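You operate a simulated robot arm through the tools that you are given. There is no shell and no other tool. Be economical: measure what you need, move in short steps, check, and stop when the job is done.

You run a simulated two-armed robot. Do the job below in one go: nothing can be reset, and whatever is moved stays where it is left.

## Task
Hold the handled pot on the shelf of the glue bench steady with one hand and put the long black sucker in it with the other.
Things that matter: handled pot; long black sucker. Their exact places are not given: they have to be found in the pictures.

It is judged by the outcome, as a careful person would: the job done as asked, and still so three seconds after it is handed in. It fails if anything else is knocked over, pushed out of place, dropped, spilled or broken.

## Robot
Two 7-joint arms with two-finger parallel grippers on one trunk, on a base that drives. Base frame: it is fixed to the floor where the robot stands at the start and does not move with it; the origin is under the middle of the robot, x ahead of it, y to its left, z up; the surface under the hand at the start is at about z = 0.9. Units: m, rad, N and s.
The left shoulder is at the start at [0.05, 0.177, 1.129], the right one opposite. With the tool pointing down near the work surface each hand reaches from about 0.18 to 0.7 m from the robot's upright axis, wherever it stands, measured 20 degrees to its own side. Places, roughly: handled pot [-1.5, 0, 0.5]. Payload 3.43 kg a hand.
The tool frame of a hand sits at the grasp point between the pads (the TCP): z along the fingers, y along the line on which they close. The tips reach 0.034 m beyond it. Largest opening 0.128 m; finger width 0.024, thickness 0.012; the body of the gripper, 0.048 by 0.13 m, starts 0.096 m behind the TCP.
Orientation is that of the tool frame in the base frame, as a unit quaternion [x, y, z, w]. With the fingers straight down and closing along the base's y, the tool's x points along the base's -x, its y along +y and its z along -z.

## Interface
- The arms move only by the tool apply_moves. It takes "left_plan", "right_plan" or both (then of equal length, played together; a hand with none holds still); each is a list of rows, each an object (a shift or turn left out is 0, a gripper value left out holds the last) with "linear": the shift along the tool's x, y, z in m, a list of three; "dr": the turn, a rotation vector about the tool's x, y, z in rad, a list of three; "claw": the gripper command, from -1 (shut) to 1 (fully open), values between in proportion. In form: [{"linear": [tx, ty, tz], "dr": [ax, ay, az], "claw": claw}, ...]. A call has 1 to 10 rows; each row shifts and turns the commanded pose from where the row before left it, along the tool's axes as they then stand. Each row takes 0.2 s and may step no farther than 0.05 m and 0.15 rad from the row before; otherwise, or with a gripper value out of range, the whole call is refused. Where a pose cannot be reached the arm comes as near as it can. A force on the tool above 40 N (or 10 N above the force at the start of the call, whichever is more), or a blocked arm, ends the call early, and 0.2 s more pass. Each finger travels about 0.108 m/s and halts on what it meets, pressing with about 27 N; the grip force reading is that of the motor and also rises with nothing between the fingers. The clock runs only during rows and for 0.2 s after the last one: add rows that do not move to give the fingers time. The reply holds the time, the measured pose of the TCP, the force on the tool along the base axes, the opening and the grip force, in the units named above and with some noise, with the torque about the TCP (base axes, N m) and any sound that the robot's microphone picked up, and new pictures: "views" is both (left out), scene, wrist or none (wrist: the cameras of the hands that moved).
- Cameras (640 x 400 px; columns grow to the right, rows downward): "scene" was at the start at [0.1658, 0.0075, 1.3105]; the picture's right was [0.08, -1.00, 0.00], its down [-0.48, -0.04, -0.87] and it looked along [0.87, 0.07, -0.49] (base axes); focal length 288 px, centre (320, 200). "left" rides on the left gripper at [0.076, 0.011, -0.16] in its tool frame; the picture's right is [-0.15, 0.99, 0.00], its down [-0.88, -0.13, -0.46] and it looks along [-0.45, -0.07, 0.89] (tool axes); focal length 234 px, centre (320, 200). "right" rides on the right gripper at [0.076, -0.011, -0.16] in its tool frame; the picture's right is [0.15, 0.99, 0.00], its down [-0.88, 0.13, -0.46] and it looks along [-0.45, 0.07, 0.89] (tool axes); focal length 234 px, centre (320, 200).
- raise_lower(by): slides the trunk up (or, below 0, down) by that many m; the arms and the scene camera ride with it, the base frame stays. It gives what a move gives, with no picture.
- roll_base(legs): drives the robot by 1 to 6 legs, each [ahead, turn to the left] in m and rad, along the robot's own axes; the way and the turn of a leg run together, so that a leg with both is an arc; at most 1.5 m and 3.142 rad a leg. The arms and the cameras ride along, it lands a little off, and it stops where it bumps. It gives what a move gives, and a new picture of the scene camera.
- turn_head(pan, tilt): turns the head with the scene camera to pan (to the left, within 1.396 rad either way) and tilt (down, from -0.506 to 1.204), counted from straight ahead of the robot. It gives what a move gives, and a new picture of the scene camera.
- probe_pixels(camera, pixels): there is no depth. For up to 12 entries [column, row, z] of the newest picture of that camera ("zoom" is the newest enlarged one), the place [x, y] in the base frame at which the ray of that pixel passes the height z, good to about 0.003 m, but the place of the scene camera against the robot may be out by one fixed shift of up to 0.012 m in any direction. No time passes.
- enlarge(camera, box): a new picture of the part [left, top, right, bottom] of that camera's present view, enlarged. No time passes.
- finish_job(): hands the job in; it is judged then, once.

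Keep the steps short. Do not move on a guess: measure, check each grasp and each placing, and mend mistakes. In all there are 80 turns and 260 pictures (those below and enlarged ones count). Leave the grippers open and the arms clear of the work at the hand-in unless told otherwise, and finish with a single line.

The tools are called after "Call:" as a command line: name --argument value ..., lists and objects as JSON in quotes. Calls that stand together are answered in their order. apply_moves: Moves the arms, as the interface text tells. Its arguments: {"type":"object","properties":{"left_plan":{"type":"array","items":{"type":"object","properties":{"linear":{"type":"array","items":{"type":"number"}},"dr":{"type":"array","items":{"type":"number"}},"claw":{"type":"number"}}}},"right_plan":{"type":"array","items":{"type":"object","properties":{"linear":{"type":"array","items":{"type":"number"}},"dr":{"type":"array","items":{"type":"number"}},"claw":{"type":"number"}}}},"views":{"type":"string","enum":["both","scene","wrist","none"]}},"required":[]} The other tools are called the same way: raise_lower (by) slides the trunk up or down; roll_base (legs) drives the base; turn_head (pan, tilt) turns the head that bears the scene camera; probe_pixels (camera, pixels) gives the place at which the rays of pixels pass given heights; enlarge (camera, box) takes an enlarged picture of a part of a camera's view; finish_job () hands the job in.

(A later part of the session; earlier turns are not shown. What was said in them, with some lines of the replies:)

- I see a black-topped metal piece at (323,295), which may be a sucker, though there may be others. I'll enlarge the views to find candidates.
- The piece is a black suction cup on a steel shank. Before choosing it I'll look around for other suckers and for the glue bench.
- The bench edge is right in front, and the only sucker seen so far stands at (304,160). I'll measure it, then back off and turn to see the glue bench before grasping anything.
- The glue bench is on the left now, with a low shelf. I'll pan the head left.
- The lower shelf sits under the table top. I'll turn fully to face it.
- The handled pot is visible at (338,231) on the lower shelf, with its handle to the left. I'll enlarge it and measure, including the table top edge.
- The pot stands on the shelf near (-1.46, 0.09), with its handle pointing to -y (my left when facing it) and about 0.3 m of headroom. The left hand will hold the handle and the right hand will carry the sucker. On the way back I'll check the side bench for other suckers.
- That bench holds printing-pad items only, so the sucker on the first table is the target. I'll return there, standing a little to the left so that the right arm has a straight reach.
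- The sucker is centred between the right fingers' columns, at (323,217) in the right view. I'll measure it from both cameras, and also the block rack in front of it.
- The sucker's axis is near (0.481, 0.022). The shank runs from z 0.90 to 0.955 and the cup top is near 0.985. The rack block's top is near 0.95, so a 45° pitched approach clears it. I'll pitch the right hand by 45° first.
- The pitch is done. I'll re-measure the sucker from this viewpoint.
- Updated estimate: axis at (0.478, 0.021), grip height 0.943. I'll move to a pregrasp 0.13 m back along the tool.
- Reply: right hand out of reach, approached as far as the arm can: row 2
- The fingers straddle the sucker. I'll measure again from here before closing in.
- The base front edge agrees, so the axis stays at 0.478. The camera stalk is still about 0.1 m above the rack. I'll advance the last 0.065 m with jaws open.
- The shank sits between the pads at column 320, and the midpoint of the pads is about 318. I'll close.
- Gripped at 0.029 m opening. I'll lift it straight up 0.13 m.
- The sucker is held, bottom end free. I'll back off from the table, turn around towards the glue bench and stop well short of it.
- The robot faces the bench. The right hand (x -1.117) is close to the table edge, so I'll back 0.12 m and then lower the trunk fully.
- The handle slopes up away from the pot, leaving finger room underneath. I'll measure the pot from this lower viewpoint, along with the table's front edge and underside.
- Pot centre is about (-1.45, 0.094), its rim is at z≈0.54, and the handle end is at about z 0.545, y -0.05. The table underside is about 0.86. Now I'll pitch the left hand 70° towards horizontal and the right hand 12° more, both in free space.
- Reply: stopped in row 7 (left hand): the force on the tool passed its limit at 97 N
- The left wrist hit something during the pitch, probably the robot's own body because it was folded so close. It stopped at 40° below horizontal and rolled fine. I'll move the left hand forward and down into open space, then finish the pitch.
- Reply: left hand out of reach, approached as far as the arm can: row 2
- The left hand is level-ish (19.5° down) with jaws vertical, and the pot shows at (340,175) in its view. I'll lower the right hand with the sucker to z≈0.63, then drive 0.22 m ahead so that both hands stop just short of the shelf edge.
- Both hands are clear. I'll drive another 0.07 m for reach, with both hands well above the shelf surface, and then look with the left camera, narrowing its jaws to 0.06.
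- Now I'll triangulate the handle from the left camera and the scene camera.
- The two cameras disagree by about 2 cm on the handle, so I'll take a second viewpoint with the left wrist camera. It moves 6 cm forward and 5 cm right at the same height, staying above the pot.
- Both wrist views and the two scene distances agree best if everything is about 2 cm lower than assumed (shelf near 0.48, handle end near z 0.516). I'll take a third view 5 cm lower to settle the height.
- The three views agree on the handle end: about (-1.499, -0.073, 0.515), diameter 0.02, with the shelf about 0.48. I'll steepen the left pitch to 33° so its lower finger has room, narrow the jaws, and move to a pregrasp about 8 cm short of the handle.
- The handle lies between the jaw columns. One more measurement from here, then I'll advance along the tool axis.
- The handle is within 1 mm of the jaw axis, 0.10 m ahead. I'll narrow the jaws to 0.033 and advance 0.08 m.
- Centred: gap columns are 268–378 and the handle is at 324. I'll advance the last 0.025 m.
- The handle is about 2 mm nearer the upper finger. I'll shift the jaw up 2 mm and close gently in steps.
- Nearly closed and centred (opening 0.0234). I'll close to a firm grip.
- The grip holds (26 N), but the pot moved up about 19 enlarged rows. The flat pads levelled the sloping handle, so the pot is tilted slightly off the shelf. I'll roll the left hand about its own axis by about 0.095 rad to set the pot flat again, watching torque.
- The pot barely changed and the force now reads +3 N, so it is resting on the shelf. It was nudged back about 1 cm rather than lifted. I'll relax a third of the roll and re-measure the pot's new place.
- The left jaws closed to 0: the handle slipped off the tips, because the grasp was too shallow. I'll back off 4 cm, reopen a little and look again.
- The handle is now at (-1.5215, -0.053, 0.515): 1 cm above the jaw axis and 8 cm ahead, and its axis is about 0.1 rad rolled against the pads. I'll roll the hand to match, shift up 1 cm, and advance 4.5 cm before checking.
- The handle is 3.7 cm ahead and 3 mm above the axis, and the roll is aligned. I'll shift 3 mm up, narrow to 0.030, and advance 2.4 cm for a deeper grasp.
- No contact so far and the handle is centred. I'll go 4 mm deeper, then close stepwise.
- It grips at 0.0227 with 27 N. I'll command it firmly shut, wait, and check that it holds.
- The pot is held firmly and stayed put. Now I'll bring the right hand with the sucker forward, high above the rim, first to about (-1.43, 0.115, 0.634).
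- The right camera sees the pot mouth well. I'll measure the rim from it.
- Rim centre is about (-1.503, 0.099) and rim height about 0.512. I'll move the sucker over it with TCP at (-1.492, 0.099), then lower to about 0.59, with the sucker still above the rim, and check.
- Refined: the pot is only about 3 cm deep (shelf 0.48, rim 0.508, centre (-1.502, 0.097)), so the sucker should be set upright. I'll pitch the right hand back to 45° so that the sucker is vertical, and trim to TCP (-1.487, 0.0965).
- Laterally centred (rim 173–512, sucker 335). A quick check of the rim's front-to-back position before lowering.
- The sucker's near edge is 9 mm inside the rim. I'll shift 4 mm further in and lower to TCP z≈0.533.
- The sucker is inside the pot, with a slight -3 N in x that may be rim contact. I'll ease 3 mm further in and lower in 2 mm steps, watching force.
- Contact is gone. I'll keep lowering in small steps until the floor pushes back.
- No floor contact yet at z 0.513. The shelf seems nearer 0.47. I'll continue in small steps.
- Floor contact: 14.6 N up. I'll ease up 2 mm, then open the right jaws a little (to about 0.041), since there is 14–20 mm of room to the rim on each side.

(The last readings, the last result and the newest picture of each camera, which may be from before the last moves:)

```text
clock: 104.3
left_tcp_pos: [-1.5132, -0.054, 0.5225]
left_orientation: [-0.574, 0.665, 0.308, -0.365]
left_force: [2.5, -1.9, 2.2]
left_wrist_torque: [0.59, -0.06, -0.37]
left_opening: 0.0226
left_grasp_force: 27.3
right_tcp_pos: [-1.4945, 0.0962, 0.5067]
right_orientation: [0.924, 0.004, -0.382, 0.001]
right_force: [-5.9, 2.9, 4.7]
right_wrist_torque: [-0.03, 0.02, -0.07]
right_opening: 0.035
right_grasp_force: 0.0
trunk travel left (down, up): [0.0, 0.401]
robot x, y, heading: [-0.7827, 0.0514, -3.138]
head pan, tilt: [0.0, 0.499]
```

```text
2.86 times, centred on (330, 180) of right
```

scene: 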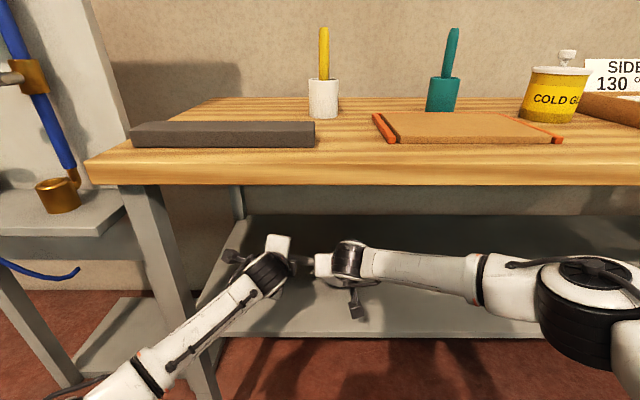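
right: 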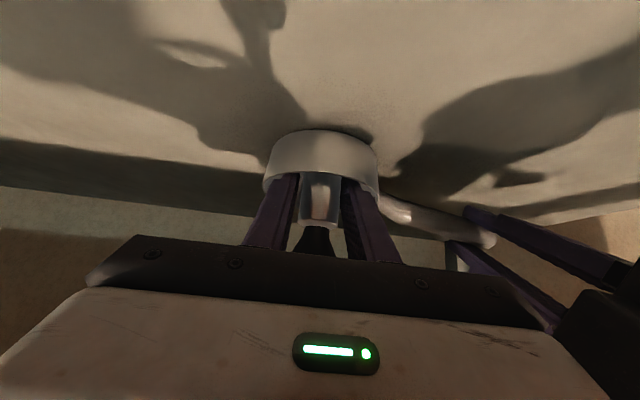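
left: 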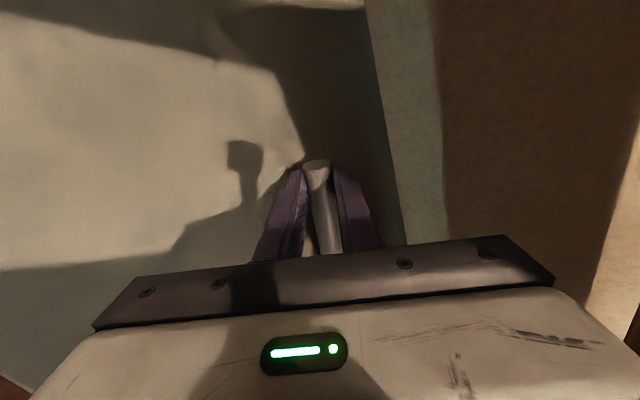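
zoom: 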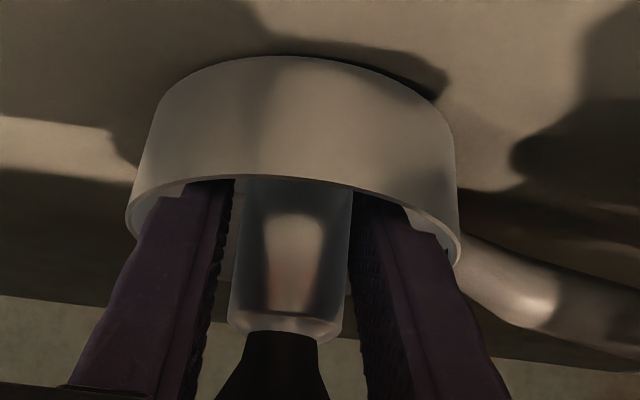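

The fingers stopped at 0.035 because a fingertip meets the inside of the pot. The sucker is already free. I'll relax the jaws slightly to take the pressure off, then slide back along the tool axis in small steps.

Call:
apply_moves --right_plan '[{"claw": -0.475}, {}, {"linear": [0, 0, -0.006]}, {"linear": [0, 0, -0.006]}, {}]' --views "wrist"

Call:
enlarge --camera "right" --box '[260, 110, 400, 250]'

```text
clock: 105.5
left_tcp_pos: [-1.5141, -0.0538, 0.5208]
left_orientation: [-0.574, 0.666, 0.307, -0.365]
left_force: [0.6, 0.2, -0.3]
left_wrist_torque: [0.0, -0.01, -0.07]
left_opening: 0.0228
left_grasp_force: 27.2
right_tcp_pos: [-1.4835, 0.0961, 0.5128]
right_orientation: [0.925, 0.006, -0.381, 0.003]
right_force: [-0.4, -0.3, -0.5]
right_wrist_torque: [-0.01, -0.01, 0.01]
right_opening: 0.0333
right_grasp_force: 0.1
trunk travel left (down, up): [0.0, 0.401]
robot x, y, heading: [-0.7838, 0.0475, -3.129]
head pan, tilt: [0.0, 0.499]
```

right: 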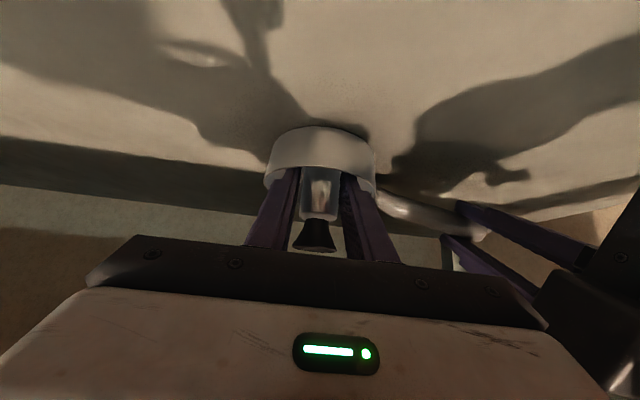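

```text
2.86 times, centred on (330, 180) of right
```

zoom: 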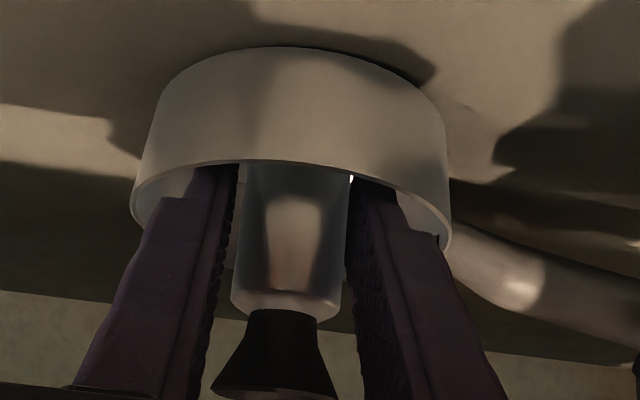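

Forces are zero and the sucker stands free. The cup is closer to the left jaw in the picture, so I'll shift 2.5 mm that way and keep sliding back 2.4 cm.

Call:
apply_moves --right_plan '[{"linear": [0, -0.0025, 0]}, {"linear": [0, 0, -0.008], "claw": -0.44}, {"linear": [0, 0, -0.008]}, {"linear": [0, 0, -0.008]}, {}]' --views "wrist"

Call:
enlarge --camera "right" --box '[260, 110, 400, 250]'

```text
clock: 106.7
left_tcp_pos: [-1.5153, -0.0548, 0.5206]
left_orientation: [-0.575, 0.665, 0.306, -0.365]
left_force: [-0.2, -1.2, -0.3]
left_wrist_torque: [0.03, -0.02, -0.08]
left_opening: 0.0227
left_grasp_force: 27.1
right_tcp_pos: [-1.4687, 0.0995, 0.5313]
right_orientation: [0.925, 0.005, -0.381, 0.003]
right_force: [0.5, 0.2, -0.8]
right_wrist_torque: [0.01, -0.01, -0.01]
right_opening: 0.0358
right_grasp_force: 0.3
trunk travel left (down, up): [0.0, 0.401]
robot x, y, heading: [-0.7857, 0.0468, -3.131]
head pan, tilt: [0.0, 0.499]
```

right: 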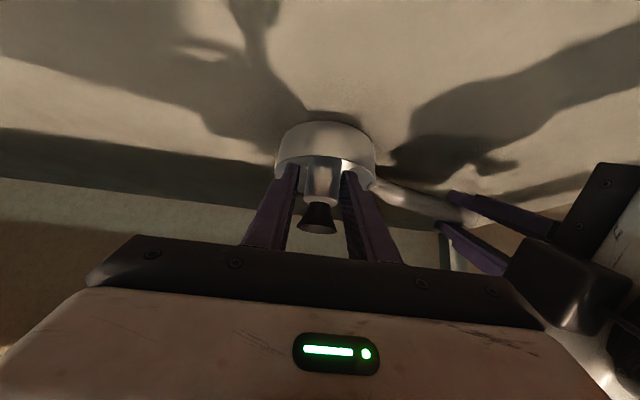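

```text
2.86 times, centred on (330, 180) of right
```

zoom: 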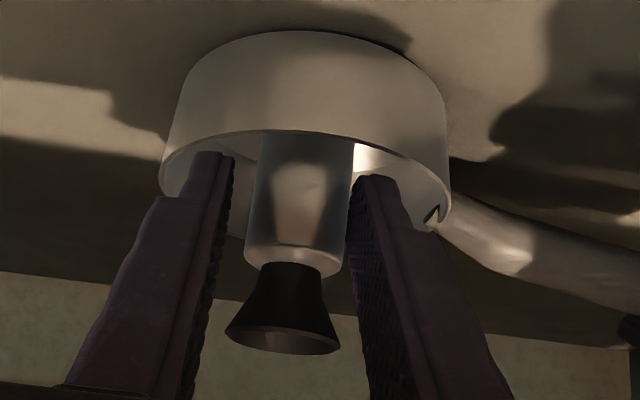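

The sucker stands upright. The right-hand jaw is now close to it, so I'll shift back 1.5 mm, slide out another 2 cm, then open wider.

Call:
apply_moves --right_plan '[{"linear": [0, 0.0015, 0]}, {"linear": [0, 0, -0.01]}, {"linear": [0, 0, -0.01]}, {"claw": -0.2}, {"linear": [0, 0, -0.015]}, {"linear": [0, 0, -0.02]}, {}]'

Call:
enlarge --camera "right" --box '[240, 70, 400, 210]'

```text
clock: 108.3
left_tcp_pos: [-1.5143, -0.0535, 0.5214]
left_orientation: [-0.575, 0.665, 0.307, -0.365]
left_force: [-0.2, 0.1, 0.9]
left_wrist_torque: [-0.12, -0.03, -0.07]
left_opening: 0.0226
left_grasp_force: 27.3
right_tcp_pos: [-1.4297, 0.0987, 0.5701]
right_orientation: [0.924, 0.006, -0.381, 0.004]
right_force: [-0.1, -0.2, 0.9]
right_wrist_torque: [-0.01, 0.04, -0.01]
right_opening: 0.0513
right_grasp_force: 0.1
trunk travel left (down, up): [0.0, 0.401]
robot x, y, heading: [-0.7844, 0.0478, -3.134]
head pan, tilt: [0.0, 0.499]
```

scene: 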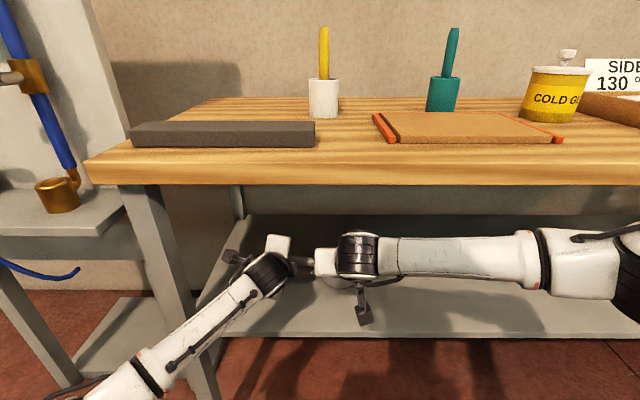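
right: 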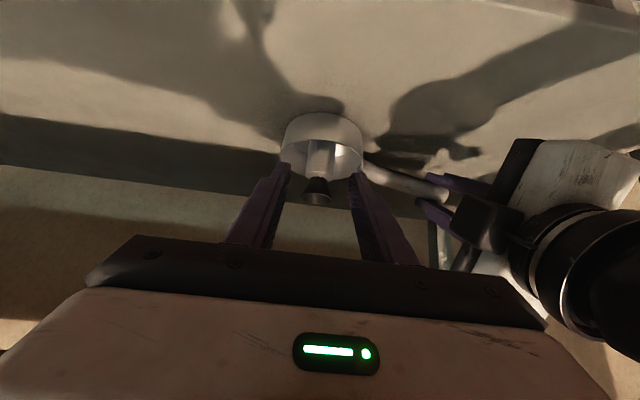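

```text
2.86 times, centred on (320, 140) of right
```

zoom: 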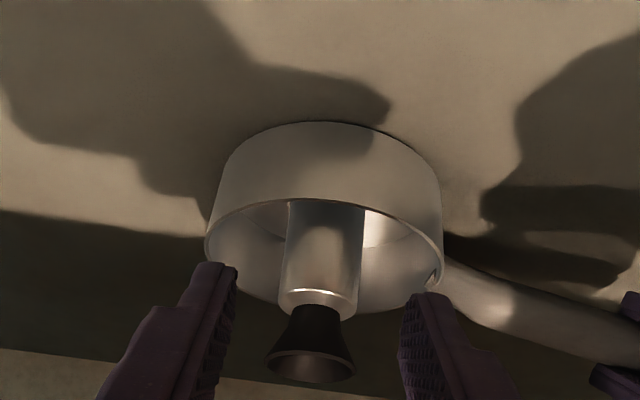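

The sucker stands upright in the pot, clear of the jaws. I'll withdraw the right hand back out.

Call:
apply_moves --right_plan '[{"linear": [0, 0, -0.03]}, {"linear": [0, 0, -0.035]}, {"linear": [0.02, 0, -0.02]}, {"linear": [0.03, -0.01, -0.03]}, {"linear": [0.03, -0.01, -0.03]}, {"linear": [0.03, -0.01, -0.03], "claw": 1}, {}]'

Call:
enlarge --camera "scene" --box '[240, 190, 440, 315]'

```text
clock: 109.9
left_tcp_pos: [-1.5152, -0.0534, 0.5204]
left_orientation: [-0.574, 0.666, 0.307, -0.365]
left_force: [0.6, 0.9, 0.1]
left_wrist_torque: [-0.06, -0.05, -0.07]
left_opening: 0.0224
left_grasp_force: 27.3
right_tcp_pos: [-1.2249, 0.131, 0.6176]
right_orientation: [0.925, 0.004, -0.381, 0.002]
right_force: [0.9, 0.3, -0.6]
right_wrist_torque: [0.01, 0.0, 0.03]
right_opening: 0.1281
right_grasp_force: 0.2
trunk travel left (down, up): [0.0, 0.401]
robot x, y, heading: [-0.7841, 0.0524, -3.127]
head pan, tilt: [0.0, 0.499]
```

scene: 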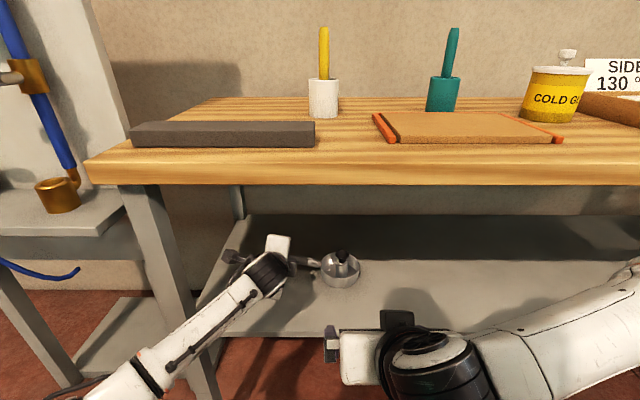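
right: 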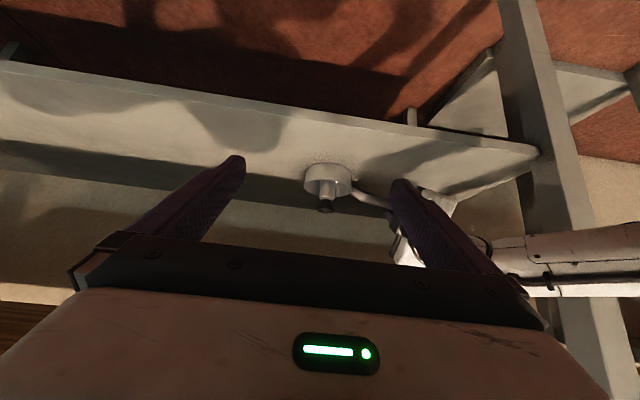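

```text
3.20 times, centred on (340, 252) of scene
```

zoom: 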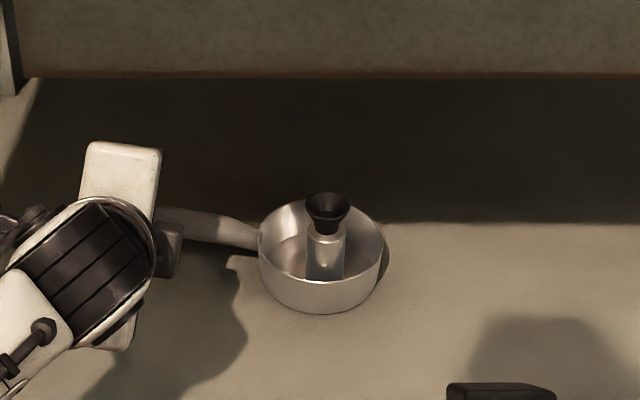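

The sucker stands upright in the pot and the right hand is clear. Now I'll release the handle gently, in small opening steps.

Call:
apply_moves --left_plan '[{"claw": -0.64}, {"claw": -0.61}, {"claw": -0.57}, {"claw": -0.53}, {}]'

Call:
enlarge --camera "left" --box '[220, 130, 420, 265]'

Call:
enlarge --camera "scene" --box '[240, 190, 440, 315]'

```text
clock: 111.1
left_tcp_pos: [-1.5151, -0.0541, 0.5212]
left_orientation: [-0.574, 0.666, 0.307, -0.364]
left_force: [-0.1, 0.2, 0.2]
left_wrist_torque: [0.0, -0.01, 0.0]
left_opening: 0.0302
left_grasp_force: 0.1
right_tcp_pos: [-1.2263, 0.1306, 0.6164]
right_orientation: [0.924, 0.007, -0.381, 0.004]
right_force: [-0.7, -0.2, 0.1]
right_wrist_torque: [-0.01, 0.0, -0.01]
right_opening: 0.1279
right_grasp_force: 0.0
trunk travel left (down, up): [0.0, 0.401]
robot x, y, heading: [-0.7822, 0.0511, -3.133]
head pan, tilt: [0.0, 0.499]
```

scene: 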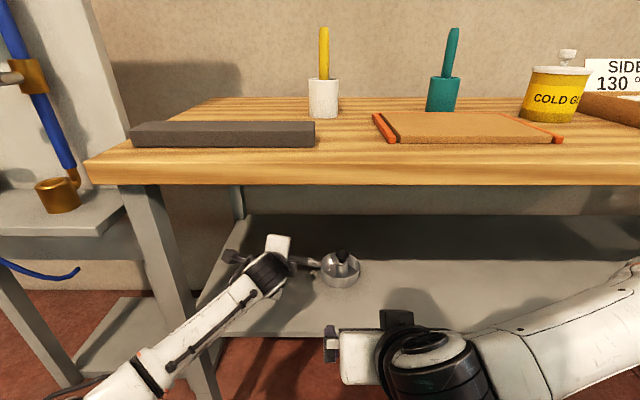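
left: 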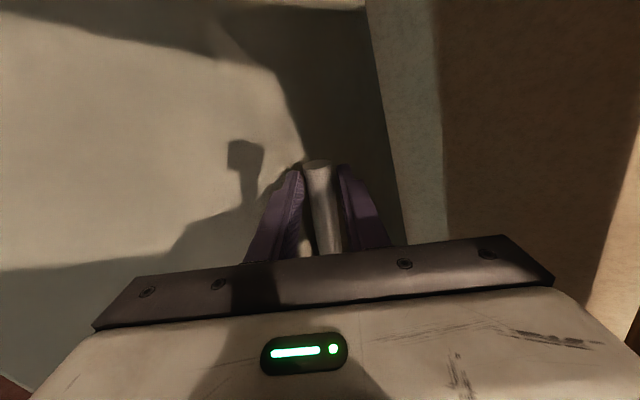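

```text
2.96 times, centred on (320, 198) of left
```

zoom: 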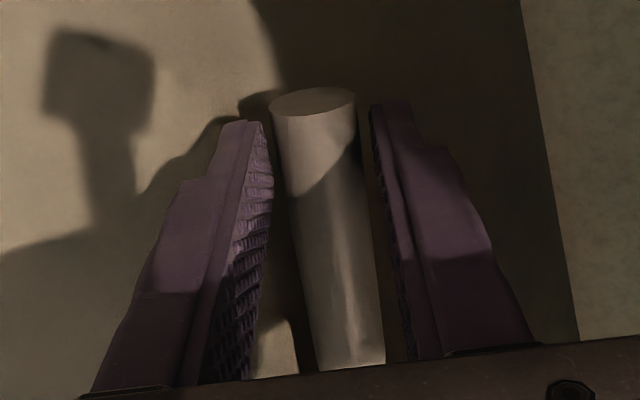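

```text
3.20 times, centred on (340, 252) of scene
```

zoom: 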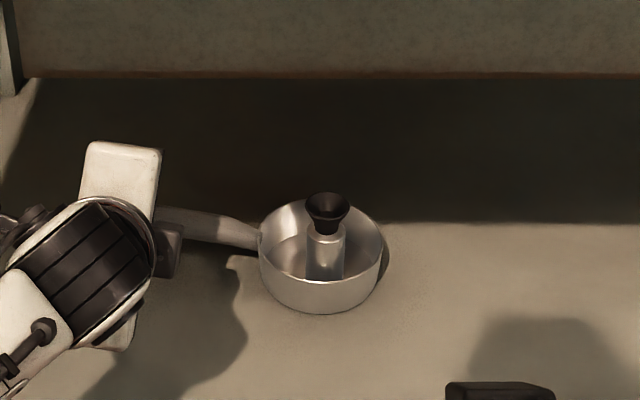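

Both fingers are clear of the handle and nothing moved. I'll slide the left hand straight back along its axis.

Call:
apply_moves --left_plan '[{"linear": [0, 0, -0.01]}, {"linear": [0, 0, -0.02]}, {"linear": [0, 0, -0.03]}, {"linear": [0, 0, -0.03]}, {"linear": [0, -0.015, -0.03]}, {"linear": [0, -0.025, -0.035]}, {"linear": [0, -0.025, -0.035]}, {"linear": [0, -0.025, -0.035], "claw": 1}, {}, {}]'

Call:
enlarge --camera "scene" --box '[240, 190, 440, 315]'

```text
clock: 113.3
left_tcp_pos: [-1.2761, -0.0662, 0.5685]
left_orientation: [-0.574, 0.666, 0.308, -0.364]
left_force: [-0.5, -0.5, 0.2]
left_wrist_torque: [0.0, 0.03, 0.01]
left_opening: 0.1281
left_grasp_force: 0.1
right_tcp_pos: [-1.2277, 0.1318, 0.6177]
right_orientation: [0.924, 0.006, -0.381, 0.003]
right_force: [-0.5, 0.2, -0.5]
right_wrist_torque: [-0.01, 0.0, 0.0]
right_opening: 0.128
right_grasp_force: 0.1
trunk travel left (down, up): [0.0, 0.401]
robot x, y, heading: [-0.7851, 0.0477, -3.134]
head pan, tilt: [0.0, 0.499]
```

scene: 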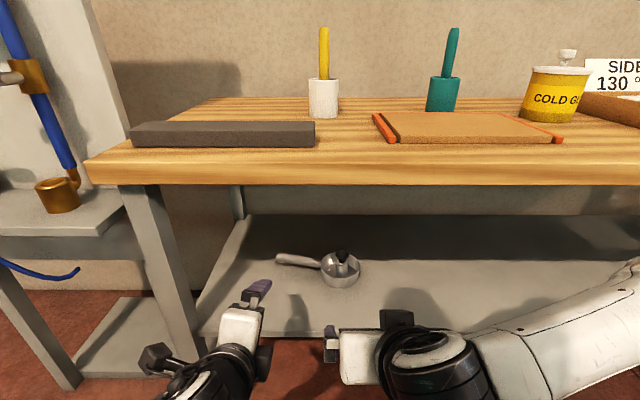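
left: 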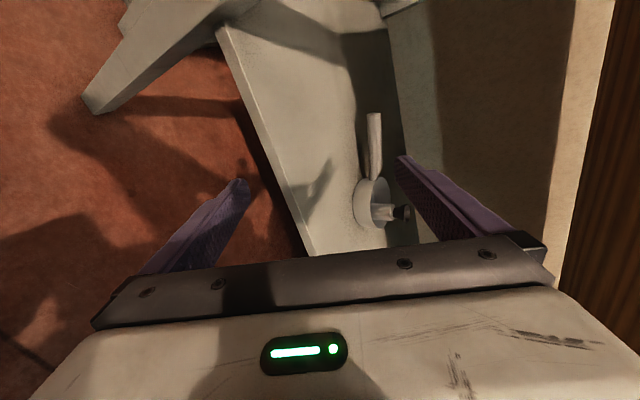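

```text
3.20 times, centred on (340, 252) of scene
```

zoom: 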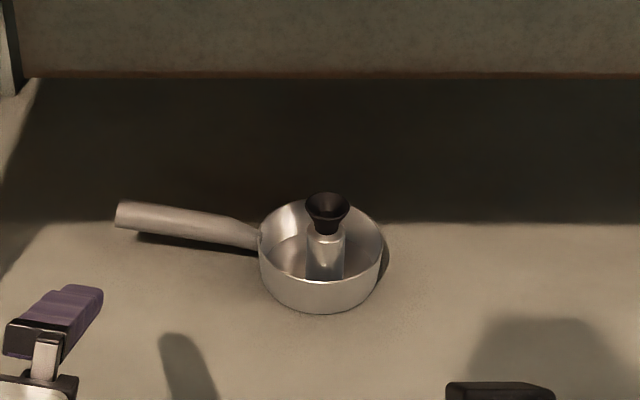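

The sucker stands in the pot and nothing else has moved. I'll back the base 0.2 m so that both hands are fully clear, then check once more.

Call:
roll_base --legs '[[-0.2, 0]]'

Call:
enlarge --camera "scene" --box '[240, 150, 440, 275]'

```text
clock: 114.9
left_tcp_pos: [-1.0764, -0.0649, 0.5687]
left_orientation: [-0.575, 0.665, 0.307, -0.365]
left_force: [-0.7, -0.6, 0.5]
left_wrist_torque: [-0.01, 0.01, 0.0]
left_opening: 0.1282
left_grasp_force: 0.0
right_tcp_pos: [-1.0248, 0.1326, 0.6171]
right_orientation: [0.924, 0.007, -0.381, 0.004]
right_force: [-0.1, -1.0, 0.8]
right_wrist_torque: [-0.02, -0.02, 0.0]
right_opening: 0.1277
right_grasp_force: 0.1
trunk travel left (down, up): [0.0, 0.401]
robot x, y, heading: [-0.5832, 0.0478, -3.127]
head pan, tilt: [0.0, 0.499]
```

scene: 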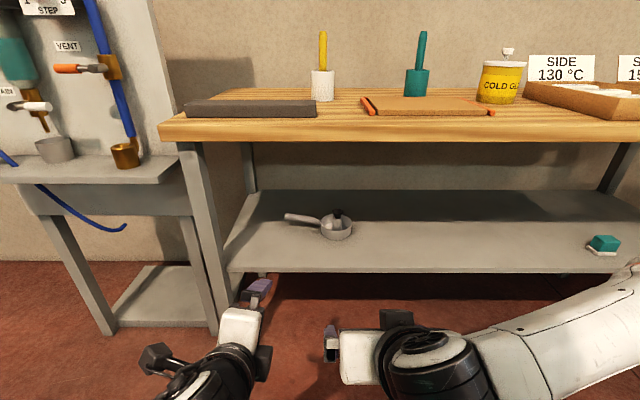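

```text
3.20 times, centred on (340, 212) of scene
```

zoom: 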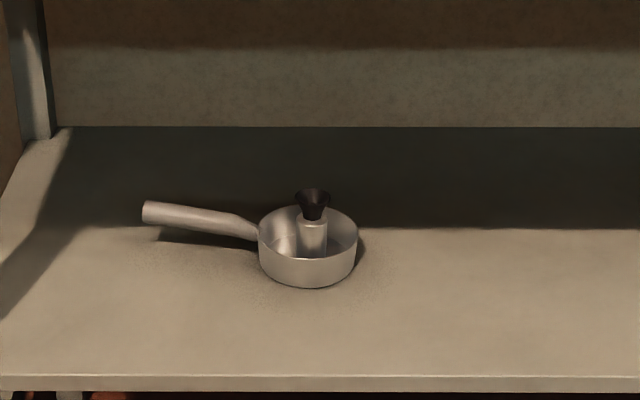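

The sucker stands in the pot on the shelf, both grippers are open and clear, and nothing else moved. I'm handing in.

Call:
finish_job

```text
The job is handed in.
```

The long black sucker is standing upright in the handled pot on the glue bench shelf; the left hand held the pot's handle while the right hand set the sucker in, and an earlier slipped grip pushed the pot about 2 cm back on the shelf.
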